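You operate a simulated robot arm through the tools that you are given. There is no shell and no other tool. Be economical: measure what you need, move in short steps, check, and stop when the job is done.

Carry out the task below with a simulated robot arm. There is one attempt and no reset: what you move stays moved.

TASK
Stand the gloves beside the worn tin. It goes on the side that lies toward x +0.0, y +1.0 (a direction in the base frame), with about 3 cm between them.
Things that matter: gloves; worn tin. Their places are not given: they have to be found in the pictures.

It is judged by the outcome, as a careful person would: the job done as asked, and still so three seconds after it is handed in. It fails if anything else is knocked over, pushed out of place, dropped, spilled or broken.

THE ROBOT
A 6-joint arm with a two-finger parallel gripper, fixed in place. Base frame: the origin is at the foot of the arm, x ahead of it, y to its left, z up. Lengths are in m, angles in degrees, forces in N, time in s.
With the tool pointing down near the work surface it reaches from about 0.24 to 0.64 m from the base axis. Its first joint turns from -66.0 to 66.0 degrees. Payload 2.7 kg.
Tool frame: the origin (TCP) lies between the finger pads and is the grasp point; the fingertips stand 0.023 m ahead of it; z points along the fingers, y is the line along which they close. The gripper opens to 0.094 m. The fingers are 0.038 m wide and 0.01 m thick; the gripper's body (0.054 by 0.096 m) begins 0.039 m behind the TCP.
Orientation is that of the tool frame in the base frame, as [roll, pitch, yaw] about the fixed x, y, z axes, in that order (R = Rz(yaw) Ry(pitch) Rx(roll)). With the fingers straight down and closing along the base's y, the tool's x points along the base's -x, its y along +y and its z along -z.

THE INTERFACE
- The arm moves only by the tool arm_command. Its argument "plan" is a list of rows, each a list of 7 numbers: the turn, a rotation vector about the tool's x, y, z in degrees, then the shift along the tool's x, y, z in m, then the finger opening in m, from 0 to 0.094. In form: [[wx, wy, wz, tx, ty, tz, fingers], ...]. A call has 1 to 10 rows; each row shifts and turns the commanded pose from where the row before left it, along the tool's axes as they then stand. A row lasts 0.2 s, in which the tool goes at most 0.05 m and 8.6 degrees; a call with a longer step from one row to the next is refused whole, and so is a gripper value outside its range. A pose out of reach is approached as far as the arm can. The call stops where the force on the tool passes 40 N (or 10 N more than at its start, if that is more) or the arm is blocked; 0.2 s more then pass. The fingers move at their own pace (about 0.045 m/s each) and stop on an object; they squeeze with about 24 N. The grip force told is the motor's: it shows also when the fingers shut on nothing. Time passes only in rows, and 0.2 s behind the last, so rows that do not move let the fingers close. It gives the time, the measured TCP pose, the force on the tool (base axes), the opening and the grip force at its end, in the units of the frame above (readings bear some noise).
- Cameras (640 x 400 px; columns grow to the right, rows downward): "scene" is fixed at [0.0671, -0.4248, 1.4057]; the picture's right is [0.85, -0.53, 0.00], its down [-0.30, -0.47, -0.83] and it looks along [0.44, 0.70, -0.56] (base axes); focal length 332 px, centre (320, 200). "wrist" rides on the gripper at [-0.039, 0, -0.044] in the tool frame; the picture's right is [0.00, -1.00, 0.00], its down [0.97, 0.00, -0.24] and it looks along [0.24, 0.00, 0.97] (tool axes); focal length 218 px, centre (320, 200).
- capture(camera): a new picture of that camera. No time passes.
- measure_at(camera, pixels): for up to 12 pixels [column, row] of the newest picture of that camera ("zoom" is the newest enlarged one), the place [x, y, z] in the base frame of the surface seen there, good to about 0.002 m. No time passes.
- close_up(camera, box): a new picture of the part [left, top, right, bottom] of that camera's present view, enlarged. No time passes.
- hand_in(): hands the job in; it is judged then, once.

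Work in short steps. Measure before you move; look again where a grasp or a placing could have gone wrong, and mend it. You have 60 turns and 20 pictures in all, the two below and enlarged ones among them. Open the gripper and draw the arm clear of the work before you hand the job in, unless the task says otherwise; then end with one line.

The tools are called after "Emit:" by a JSON object that holds its "name" and its "arguments". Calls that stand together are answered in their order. arm_command: Moves the arm, as the interface text tells. Its arguments: {"type":"object","properties":{"plan":{"type":"array"}},"required":["plan"]} The other tools are called the same way: capture (camera) takes a picture; measure_at (camera, pixels) gives the place of the surface under pixels of a picture; close_up (camera, box) takes an enlarged picture of a part of a camera's view; hand_in () hands the job in.

At the start:

```text
time: 0.0
tool_pos: [0.467, -0.0533, 1.1588]
ee_rot: [-180.0, 0.1, 180.0]
wrist_force: [0.2, 0.4, 0.2]
grip_width: 0.0939
grip_force: 0.1
```

scene: 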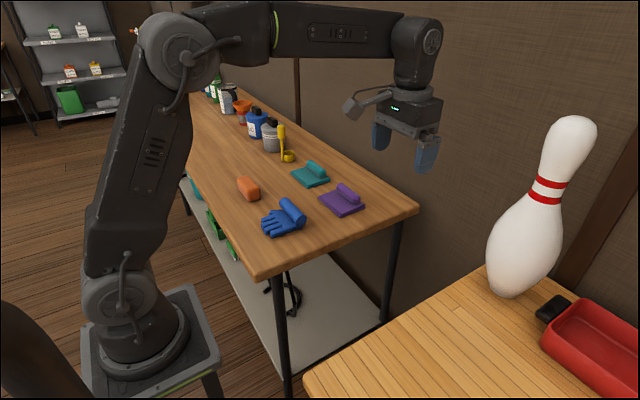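
wrist: 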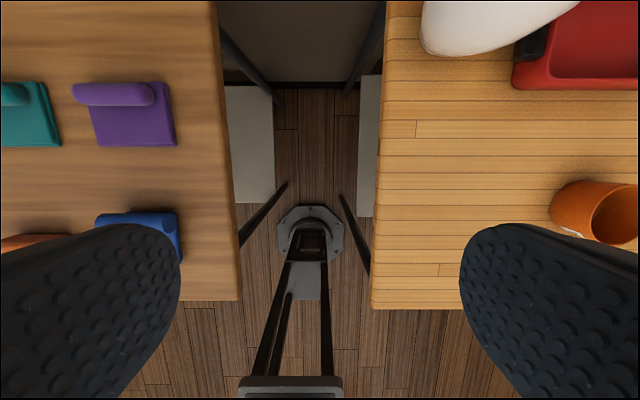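

The gloves look like the blue item at (284,218); tin candidates are near (271,135) and (228,95). I zoom in on the table.

Emit:
{"name": "close_up", "arguments": {"camera": "scene", "box": [190, 70, 350, 170]}}

Emit:
{"name": "close_up", "arguments": {"camera": "scene", "box": [220, 150, 380, 250]}}

```text
4.00 times, centred on (270, 120) of scene
```

zoom: 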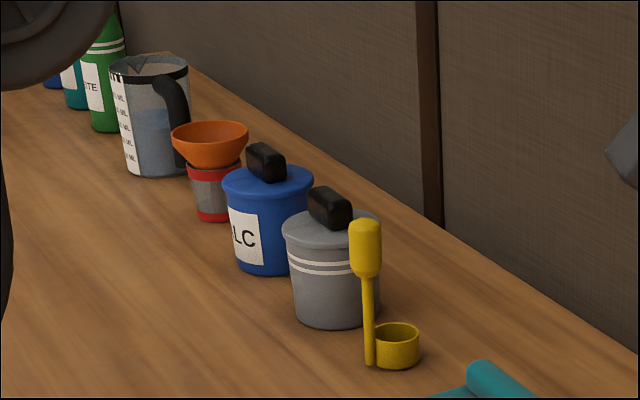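

```text
4.00 times, centred on (300, 200) of scene
```

zoom: 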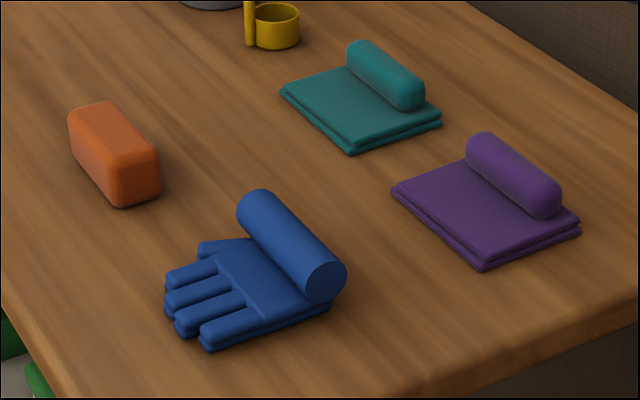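

The red/grey can under the orange funnel could be the worn tin; I check it closer, and the unseen area of the right bench.

Emit:
{"name": "close_up", "arguments": {"camera": "scene", "box": [215, 90, 295, 140]}}

Emit:
{"name": "measure_at", "arguments": {"camera": "scene", "pixels": [[284, 218], [291, 212], [275, 222], [270, 140], [242, 120], [256, 128], [287, 157], [248, 188], [310, 175], [340, 203], [254, 275], [415, 210]]}}

Emit:
{"name": "arm_command", "arguments": {"plan": [[0, 0, 0, 0, -0.04, 0, 0.094], [0, 0, 0, 0, -0.045, 0, 0.094], [0, 0, 0, 0, -0.045, 0, 0.094], [0, 0, 0, 0, -0.045, 0, 0.094]]}}

Emit:
{"name": "capture", "arguments": {"camera": "wrist"}}

```text
8.00 times, centred on (255, 115) of scene
```

zoom: 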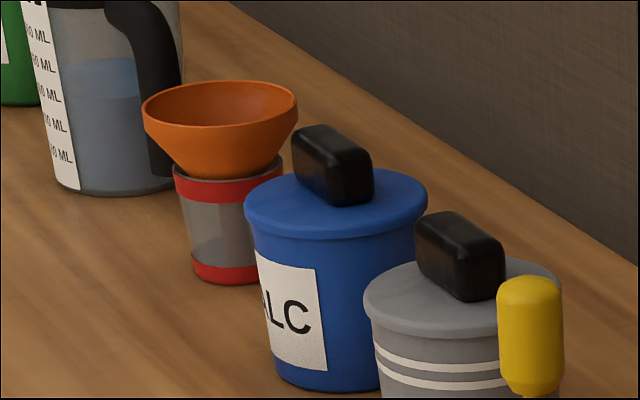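

```text
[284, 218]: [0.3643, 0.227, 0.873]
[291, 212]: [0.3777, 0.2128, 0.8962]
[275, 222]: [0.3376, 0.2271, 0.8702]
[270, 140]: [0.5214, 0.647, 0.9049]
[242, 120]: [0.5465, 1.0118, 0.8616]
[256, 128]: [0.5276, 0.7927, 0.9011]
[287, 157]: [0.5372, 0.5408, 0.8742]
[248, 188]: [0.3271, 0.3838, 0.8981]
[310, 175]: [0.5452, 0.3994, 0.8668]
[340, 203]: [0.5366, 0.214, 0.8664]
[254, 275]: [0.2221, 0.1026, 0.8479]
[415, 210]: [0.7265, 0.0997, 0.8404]
```

```text
time: 1.0
tool_pos: [0.4651, -0.2287, 1.1586]
ee_rot: [179.9, 0.0, -179.9]
wrist_force: [-0.1, 0.2, -0.2]
grip_width: 0.0942
grip_force: 0.0
```

```text
14 pictures are left
```

wrist: 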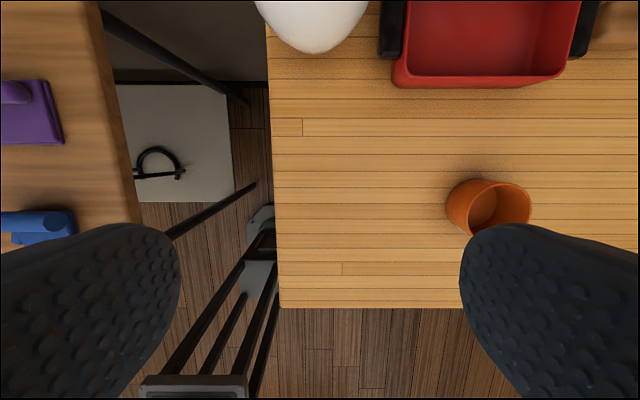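

There is an orange can at wrist (488,205). I zoom on it and look farther right.

Emit:
{"name": "arm_command", "arguments": {"plan": [[0, 0, 0, 0.02, -0.045, 0, 0.094], [0, 0, 0, 0.02, -0.045, 0, 0.094], [0, 0, 0, 0.02, -0.045, 0, 0.094], [0, 0, 0, 0.02, -0.045, 0, 0.094]]}}

Emit:
{"name": "capture", "arguments": {"camera": "wrist"}}

```text
time: 2.0
tool_pos: [0.3865, -0.4045, 1.1584]
ee_rot: [-179.9, 0.1, -179.9]
wrist_force: [-1.0, 0.3, -0.7]
grip_width: 0.0944
grip_force: 0.0
```

```text
13 pictures are left
```

wrist: 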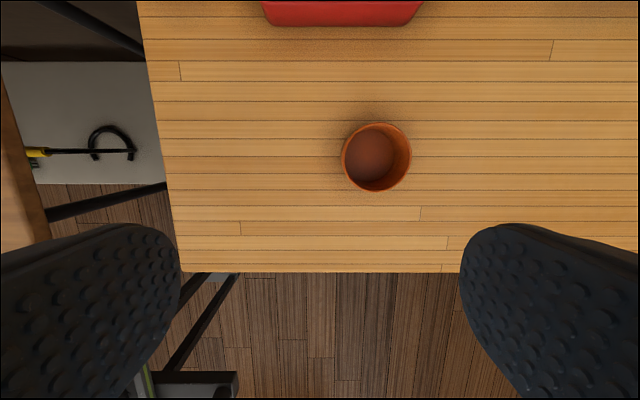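

The open orange-brown can at (376,157) is the likely worn tin. I zoom and measure it.

Emit:
{"name": "close_up", "arguments": {"camera": "wrist", "box": [296, 107, 456, 207]}}

Emit:
{"name": "measure_at", "arguments": {"camera": "wrist", "pixels": [[376, 124], [409, 157], [378, 190], [343, 157], [374, 155], [345, 145], [348, 175], [330, 100], [340, 230], [200, 200], [300, 24], [400, 24]]}}

```text
4.00 times, centred on (376, 157) of wrist
```

zoom: 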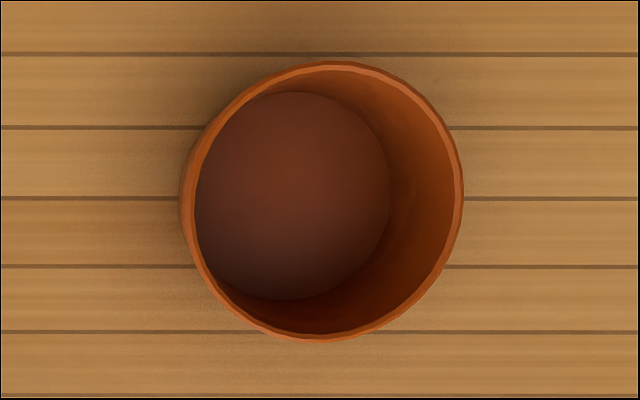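

```text
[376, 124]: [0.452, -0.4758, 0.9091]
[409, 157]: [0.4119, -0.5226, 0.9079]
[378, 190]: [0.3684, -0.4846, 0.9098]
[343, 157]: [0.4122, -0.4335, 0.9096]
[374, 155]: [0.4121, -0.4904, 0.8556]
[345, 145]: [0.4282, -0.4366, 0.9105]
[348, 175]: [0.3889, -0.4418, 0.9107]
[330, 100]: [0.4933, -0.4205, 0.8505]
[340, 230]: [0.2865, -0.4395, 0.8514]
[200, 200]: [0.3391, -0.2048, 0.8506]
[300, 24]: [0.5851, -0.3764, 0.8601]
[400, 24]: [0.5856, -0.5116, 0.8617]
```

The reachable orange can (centre ≈ (0.411,-0.478), rim radius 0.043, top 0.91) fits. I move back over the left bench, checking the can's label on the way.

Emit:
{"name": "arm_command", "arguments": {"plan": [[0, 0, 0, 0, 0.045, 0, 0.094], [0, 0, 0, 0, 0.045, 0, 0.094], [0, 0, 0, 0, 0.045, 0, 0.094], [0, 0, 0, 0, 0.045, 0, 0.094], [0, 0, 0, 0, 0.045, 0, 0.094], [0, 0, 0, 0, 0.045, 0, 0.094], [0, 0, 0, 0, 0.045, 0, 0.094], [0, 0, 0, 0, 0.045, 0, 0.094]]}}

Emit:
{"name": "close_up", "arguments": {"camera": "wrist", "box": [512, 100, 640, 180]}}

Emit:
{"name": "arm_command", "arguments": {"plan": [[0, 0, 0, 0, 0.045, 0, 0.094], [0, 0, 0, 0, 0.045, 0, 0.094], [0, 0, 0, 0, 0.045, 0, 0.094], [0, 0, 0, 0, 0.045, 0, 0.094], [0, 0, 0, 0, 0.045, 0, 0.094]]}}

Emit:
{"name": "capture", "arguments": {"camera": "wrist"}}

```text
time: 3.8
tool_pos: [0.385, -0.0495, 1.1542]
ee_rot: [-180.0, -0.1, 180.0]
wrist_force: [-0.1, -0.1, 0.1]
grip_width: 0.0937
grip_force: 0.1
```

```text
5.00 times, centred on (576, 140) of wrist
```

zoom: 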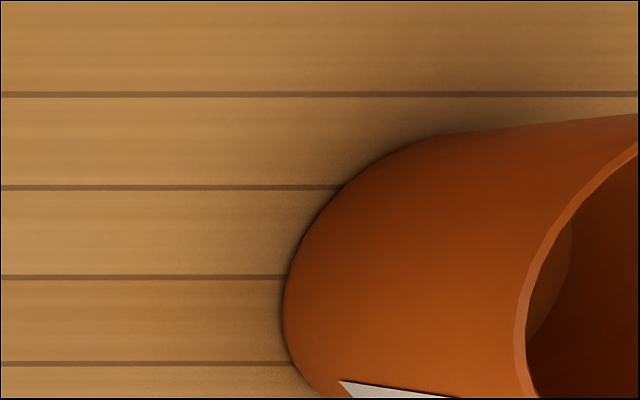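

```text
time: 5.0
tool_pos: [0.3869, 0.1764, 1.16]
ee_rot: [180.0, 0.1, 180.0]
wrist_force: [-0.2, 1.0, -0.4]
grip_width: 0.0939
grip_force: 0.0
```

```text
10 pictures are left
```

wrist: 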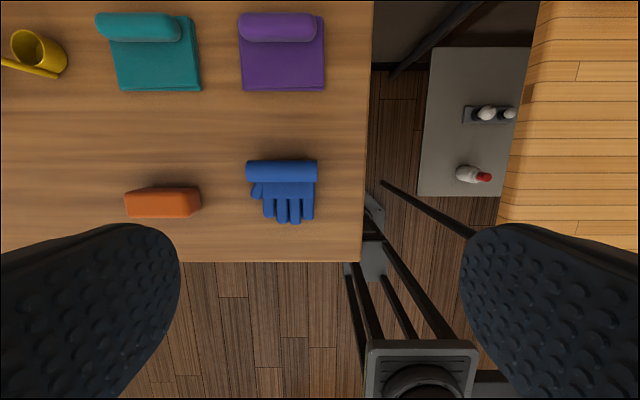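

The tin is rust-orange with a label remnant: the worn tin. Now I measure the gloves (cuff roll rows 159–183, columns 246–318).

Emit:
{"name": "measure_at", "arguments": {"camera": "wrist", "pixels": [[249, 170], [315, 170], [282, 162], [282, 172], [282, 179], [282, 190], [270, 218], [293, 221], [309, 216], [256, 190], [314, 200], [282, 150]]}}

Emit:
{"name": "close_up", "arguments": {"camera": "wrist", "box": [218, 145, 346, 225]}}

```text
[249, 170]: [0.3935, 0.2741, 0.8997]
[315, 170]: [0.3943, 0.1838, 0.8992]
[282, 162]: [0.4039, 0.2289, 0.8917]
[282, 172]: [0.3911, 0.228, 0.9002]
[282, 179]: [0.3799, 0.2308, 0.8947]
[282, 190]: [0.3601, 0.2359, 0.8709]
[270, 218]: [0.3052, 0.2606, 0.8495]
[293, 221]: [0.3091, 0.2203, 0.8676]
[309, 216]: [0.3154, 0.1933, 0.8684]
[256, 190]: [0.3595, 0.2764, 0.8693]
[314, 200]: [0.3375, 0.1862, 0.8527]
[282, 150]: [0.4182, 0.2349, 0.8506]
```

```text
5.00 times, centred on (282, 185) of wrist
```

zoom: 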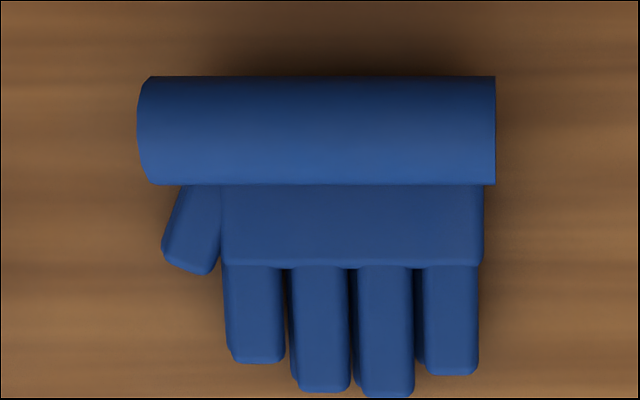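

The roll spans y 0.182–0.276, x 0.376–0.408, z 0.869–0.900. I'll pinch it across x: shift over it, then turn the tool -90° about its z.

Emit:
{"name": "arm_command", "arguments": {"plan": [[0, 0, 0, -0.005, 0.03, 0, 0.08], [0, 0, 0, 0, 0.023, 0, 0.08], [0, 0, -8.5, 0, 0, 0, 0.07], [0, 0, -8.5, 0, 0, 0, 0.07], [0, 0, -8.5, 0, 0, 0, 0.07], [0, 0, -8.5, 0, 0, 0, 0.07], [0, 0, -8.5, 0, 0, 0, 0.07], [0, 0, -8.5, 0, 0, 0, 0.07], [0, 0, -8.5, 0, 0, 0, 0.07], [0, 0, -8.5, 0, 0, 0, 0.07]]}}

Emit:
{"name": "arm_command", "arguments": {"plan": [[0, 0, -8.5, 0, 0, 0, 0.07], [0, 0, -8.5, 0, 0, 0, 0.07], [0, 0, -5, 0, 0, 0, 0.07], [0, 0, 0, 0, 0, 0.045, 0.07], [0, 0, 0, 0, 0, 0.045, 0.07], [0, 0, 0, 0, 0, 0.045, 0.07], [0, 0, 0, 0, 0, 0, 0.07]]}}

Emit:
{"name": "capture", "arguments": {"camera": "wrist"}}

```text
time: 7.2
tool_pos: [0.3918, 0.2303, 1.1595]
ee_rot: [-179.9, 0.0, -111.8]
wrist_force: [0.4, -0.1, -0.3]
grip_width: 0.07
grip_force: 0.0
```

```text
time: 8.8
tool_pos: [0.3924, 0.2304, 1.0221]
ee_rot: [-179.9, -0.1, -90.0]
wrist_force: [-0.2, 0.7, -0.3]
grip_width: 0.0699
grip_force: 0.0
```

```text
8 pictures are left
```

wrist: 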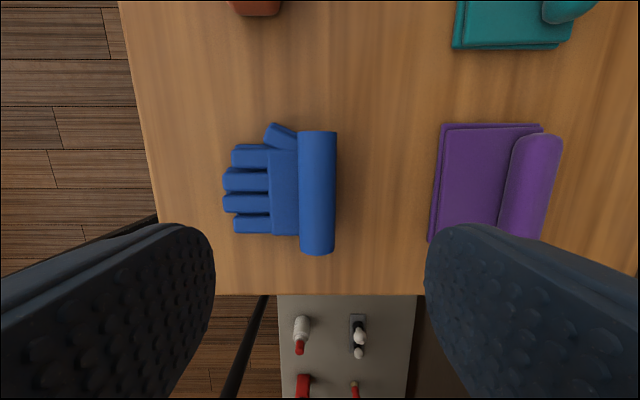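

Roll is centred at column ≈318, both fingers are clear. I descend to z≈0.896.

Emit:
{"name": "arm_command", "arguments": {"plan": [[0, 0, 0, 0, 0, 0.045, 0.06], [0, 0, 0, 0, 0, 0.04, 0.06], [0, 0, 0, 0, 0, 0.025, 0.06], [0, 0, 0, 0, 0, 0.015, 0.06], [0, 0, 0, 0, 0, 0, 0.06]]}}

```text
time: 10.0
tool_pos: [0.3924, 0.2299, 0.8996]
ee_rot: [-179.9, 0.0, -90.0]
wrist_force: [0.7, 0.9, 0.4]
grip_width: 0.0602
grip_force: 0.1
```

Reached 0.8996 with no contact; down 4 mm more and close.

Emit:
{"name": "arm_command", "arguments": {"plan": [[0, 0, 0, 0, 0, 0.003, 0.06], [0, 0, 0, 0, 0, 0, 0.045], [0, 0, 0, 0, 0, 0, 0.02], [0, 0, 0, 0, 0, 0, 0.01], [0, 0, 0, 0, 0, 0, 0.01], [0, 0, 0, 0, 0, 0, 0.01]]}}

```text
time: 11.4
tool_pos: [0.3927, 0.2289, 0.8965]
ee_rot: [-179.9, 0.0, -89.9]
wrist_force: [-0.2, -0.7, 0.3]
grip_width: 0.0306
grip_force: 24.1
```

Gripped at 31 mm, as wide as the roll. I lift slowly.

Emit:
{"name": "arm_command", "arguments": {"plan": [[0, 0, 0, 0, 0, -0.01, 0.01], [0, 0, 0, 0, 0, -0.03, 0.01], [0, 0, 0, 0, 0, -0.04, 0.01], [0, 0, 0, 0, 0, -0.04, 0.01], [0, 0, 0, 0, 0, -0.04, 0.01], [0, 0, 0, 0, 0, 0, 0.01]]}}

Emit:
{"name": "capture", "arguments": {"camera": "scene"}}

```text
time: 12.8
tool_pos: [0.3894, 0.2323, 1.0565]
ee_rot: [-180.0, 0.0, -90.1]
wrist_force: [0.4, 0.3, -0.8]
grip_width: 0.0307
grip_force: 24.2
```

```text
7 pictures are left
```

scene: 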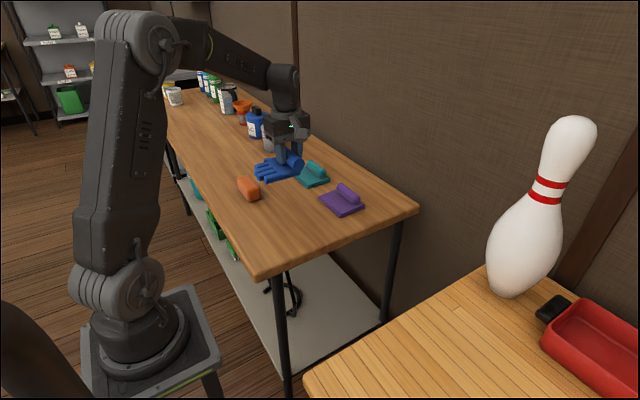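

Gloves are held level and nothing else was touched. I carry them to the right bench.

Emit:
{"name": "arm_command", "arguments": {"plan": [[0, 0, 0, 0.02, 0, 0, 0.01], [0, 0, 0, 0.04, 0, 0, 0.01], [0, 0, 0, 0.04, 0, 0, 0.01], [0, 0, 0, 0.04, 0, 0, 0.01], [0, 0, 0, 0.04, 0, 0, 0.01], [0, 0, 0, 0.04, 0, 0, 0.01], [0, 0, 0, 0.04, 0, 0, 0.01], [0, 0, 0, 0.04, 0, 0, 0.01], [0, 0, 0, 0.04, 0, 0, 0.01], [0, 0, 0, 0.03, 0, 0, 0.01]]}}

Emit:
{"name": "arm_command", "arguments": {"plan": [[0, 0, 0, 0.03, -0.01, 0, 0.01], [0, 0, 0, 0.04, -0.012, 0, 0.01], [0, 0, 0, 0.04, -0.012, 0, 0.01], [0, 0, 0, 0.04, -0.012, 0, 0.01], [0, 0, 0, 0.04, -0.01, 0, 0.01], [0, 0, 0, 0.03, 0, 0, 0.01], [0, 0, 0, 0, 0, 0, 0.01]]}}

Emit:
{"name": "capture", "arguments": {"camera": "wrist"}}

```text
time: 15.0
tool_pos: [0.3929, -0.1412, 1.058]
ee_rot: [180.0, -0.1, -89.9]
wrist_force: [0.1, -0.7, 0.1]
grip_width: 0.0305
grip_force: 24.6
```

```text
time: 16.6
tool_pos: [0.4473, -0.3648, 1.0567]
ee_rot: [-180.0, 0.0, -90.0]
wrist_force: [0.0, -0.1, 0.0]
grip_width: 0.0311
grip_force: 23.6
```

```text
6 pictures are left
```

wrist: 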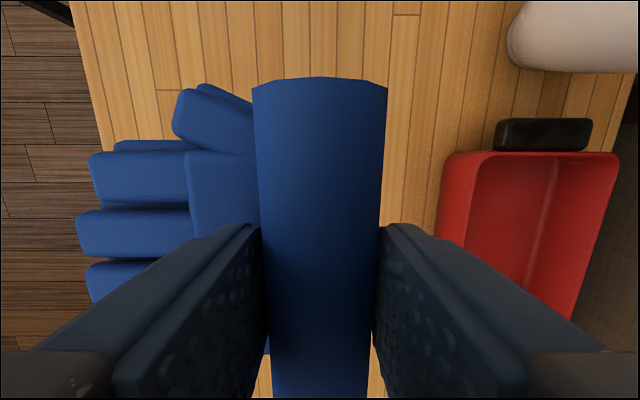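

The roll's +y end is visible at row ≈80. I measure it to know how the gloves sit in the grip.

Emit:
{"name": "measure_at", "arguments": {"camera": "wrist", "pixels": [[320, 84], [320, 200], [320, 395], [82, 235], [100, 285], [180, 125], [460, 165], [200, 320]]}}

```text
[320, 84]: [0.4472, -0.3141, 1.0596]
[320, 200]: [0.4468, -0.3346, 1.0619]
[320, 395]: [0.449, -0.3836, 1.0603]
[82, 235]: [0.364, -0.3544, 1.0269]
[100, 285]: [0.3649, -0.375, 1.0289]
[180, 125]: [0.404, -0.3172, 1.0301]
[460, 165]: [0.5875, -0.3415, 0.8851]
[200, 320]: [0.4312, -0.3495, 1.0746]
```

Gloves ride as gripped; the roll's -y end is ≈ -0.4075 and the tin's edge ≈ -0.433. I shift +5 mm in y for a 3 cm gap and descend.

Emit:
{"name": "arm_command", "arguments": {"plan": [[0, 0, 0, -0.005, 0, 0, 0.01], [0, 0, 0, 0, 0, 0.04, 0.01], [0, 0, 0, 0, 0, 0.04, 0.01], [0, 0, 0, 0, 0, 0.04, 0.01], [0, 0, 0, 0, 0, 0.02, 0.01], [0, 0, 0, 0, 0, 0.01, 0.01], [0, 0, 0, 0, 0, 0, 0.01]]}}

```text
time: 18.2
tool_pos: [0.4469, -0.3551, 0.9035]
ee_rot: [-179.9, 0.0, -90.0]
wrist_force: [0.5, -0.7, -0.7]
grip_width: 0.0307
grip_force: 24.2
```

About 10 mm above the pick height by command count; I lower in small steps till light contact.

Emit:
{"name": "arm_command", "arguments": {"plan": [[0, 0, 0, 0, 0, 0.005, 0.01], [0, 0, 0, 0, 0, 0.003, 0.01], [0, 0, 0, 0, 0, 0.0015, 0.01], [0, 0, 0, 0, 0, 0, 0.01]]}}

```text
time: 19.2
tool_pos: [0.4494, -0.3539, 0.8961]
ee_rot: [-179.9, 0.1, -90.0]
wrist_force: [1.8, 2.1, 2.6]
grip_width: 0.0309
grip_force: 23.8
```

Force z rose to about 2.6 N: contact. I release to a modest opening, then rise.

Emit:
{"name": "arm_command", "arguments": {"plan": [[0, 0, 0, 0, 0, 0, 0.036], [0, 0, 0, 0, 0, 0, 0.045], [0, 0, 0, 0, 0, 0, 0.06], [0, 0, 0, 0, 0, 0, 0.06], [0, 0, 0, 0, 0, -0.01, 0.06], [0, 0, 0, 0, 0, -0.03, 0.06], [0, 0, 0, 0, 0, -0.045, 0.06], [0, 0, 0, 0, 0, -0.045, 0.06], [0, 0, 0, -0.02, 0, -0.045, 0.06], [0, 0, 0, 0, 0, -0.03, 0.06]]}}

Emit:
{"name": "capture", "arguments": {"camera": "wrist"}}

```text
time: 21.4
tool_pos: [0.4462, -0.3356, 1.1026]
ee_rot: [-179.9, 0.1, -90.0]
wrist_force: [-0.5, 0.1, 0.4]
grip_width: 0.06
grip_force: 0.1
```

```text
5 pictures are left
```

wrist: 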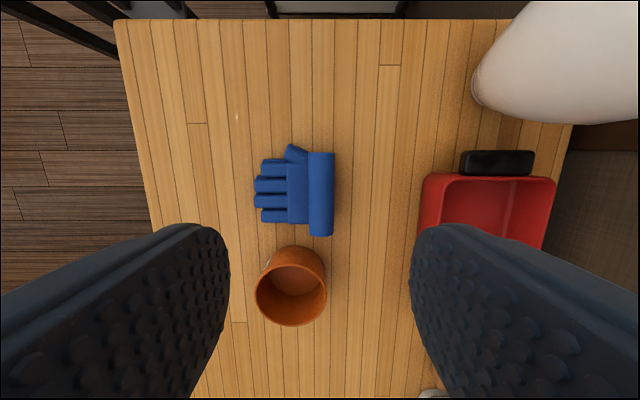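

Gloves rest flat beside the tin. I measure the gap and also check the grey thing at (432,393).

Emit:
{"name": "measure_at", "arguments": {"camera": "wrist", "pixels": [[320, 232], [320, 236], [312, 235], [330, 230], [290, 223], [290, 249], [300, 248], [280, 250], [257, 290], [326, 290], [432, 393], [322, 240]]}}

Emit:
{"name": "arm_command", "arguments": {"plan": [[0, 0, 0, 0, 0, -0.045, 0.06], [0, 0, 0, -0.03, 0.03, -0.02, 0.06], [0, 8.5, 0, -0.03, 0.03, 0, 0.06], [0, 0, 0, 0, 0, 0, 0.06]]}}

Emit:
{"name": "capture", "arguments": {"camera": "wrist"}}

```text
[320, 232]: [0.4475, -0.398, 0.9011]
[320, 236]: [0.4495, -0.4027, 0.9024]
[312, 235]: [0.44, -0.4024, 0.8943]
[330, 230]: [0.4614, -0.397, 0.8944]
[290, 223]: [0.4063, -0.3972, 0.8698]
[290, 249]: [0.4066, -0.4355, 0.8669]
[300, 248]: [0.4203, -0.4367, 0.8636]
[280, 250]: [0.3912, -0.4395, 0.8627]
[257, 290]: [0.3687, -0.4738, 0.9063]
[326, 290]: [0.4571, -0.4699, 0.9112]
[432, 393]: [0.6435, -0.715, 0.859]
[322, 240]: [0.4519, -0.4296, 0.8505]
```

```text
time: 22.4
tool_pos: [0.3912, -0.2744, 1.171]
ee_rot: [-179.8, -8.6, -90.1]
wrist_force: [0.2, 0.1, -0.2]
grip_width: 0.06
grip_force: 0.0
```

```text
4 pictures are left
```

wrist: 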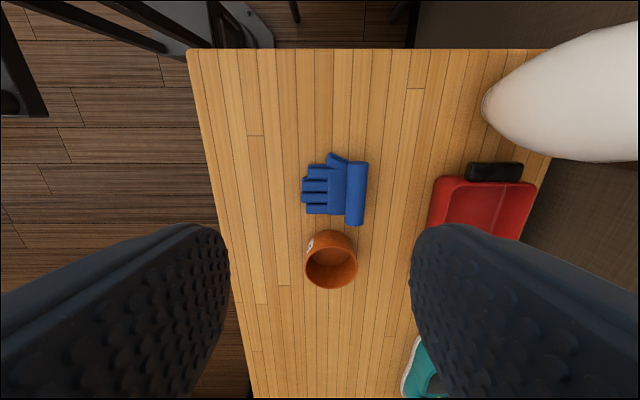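

The roll ends at y ≈ -0.403 and the tin starts at ≈ -0.434, so the gap is about 3 cm. The tin hasn't moved. The other thing at (432,393) is a teal item far out of reach, not a tin. The gripper is open and the arm is clear, so I hand in.

Emit:
{"name": "hand_in", "arguments": {}}

```text
The job is handed in.
```

The gloves are lying flat on the +y side of the worn tin (the rust-orange one with the label), about 3 cm from it; nothing else was moved, and the job is handed in.
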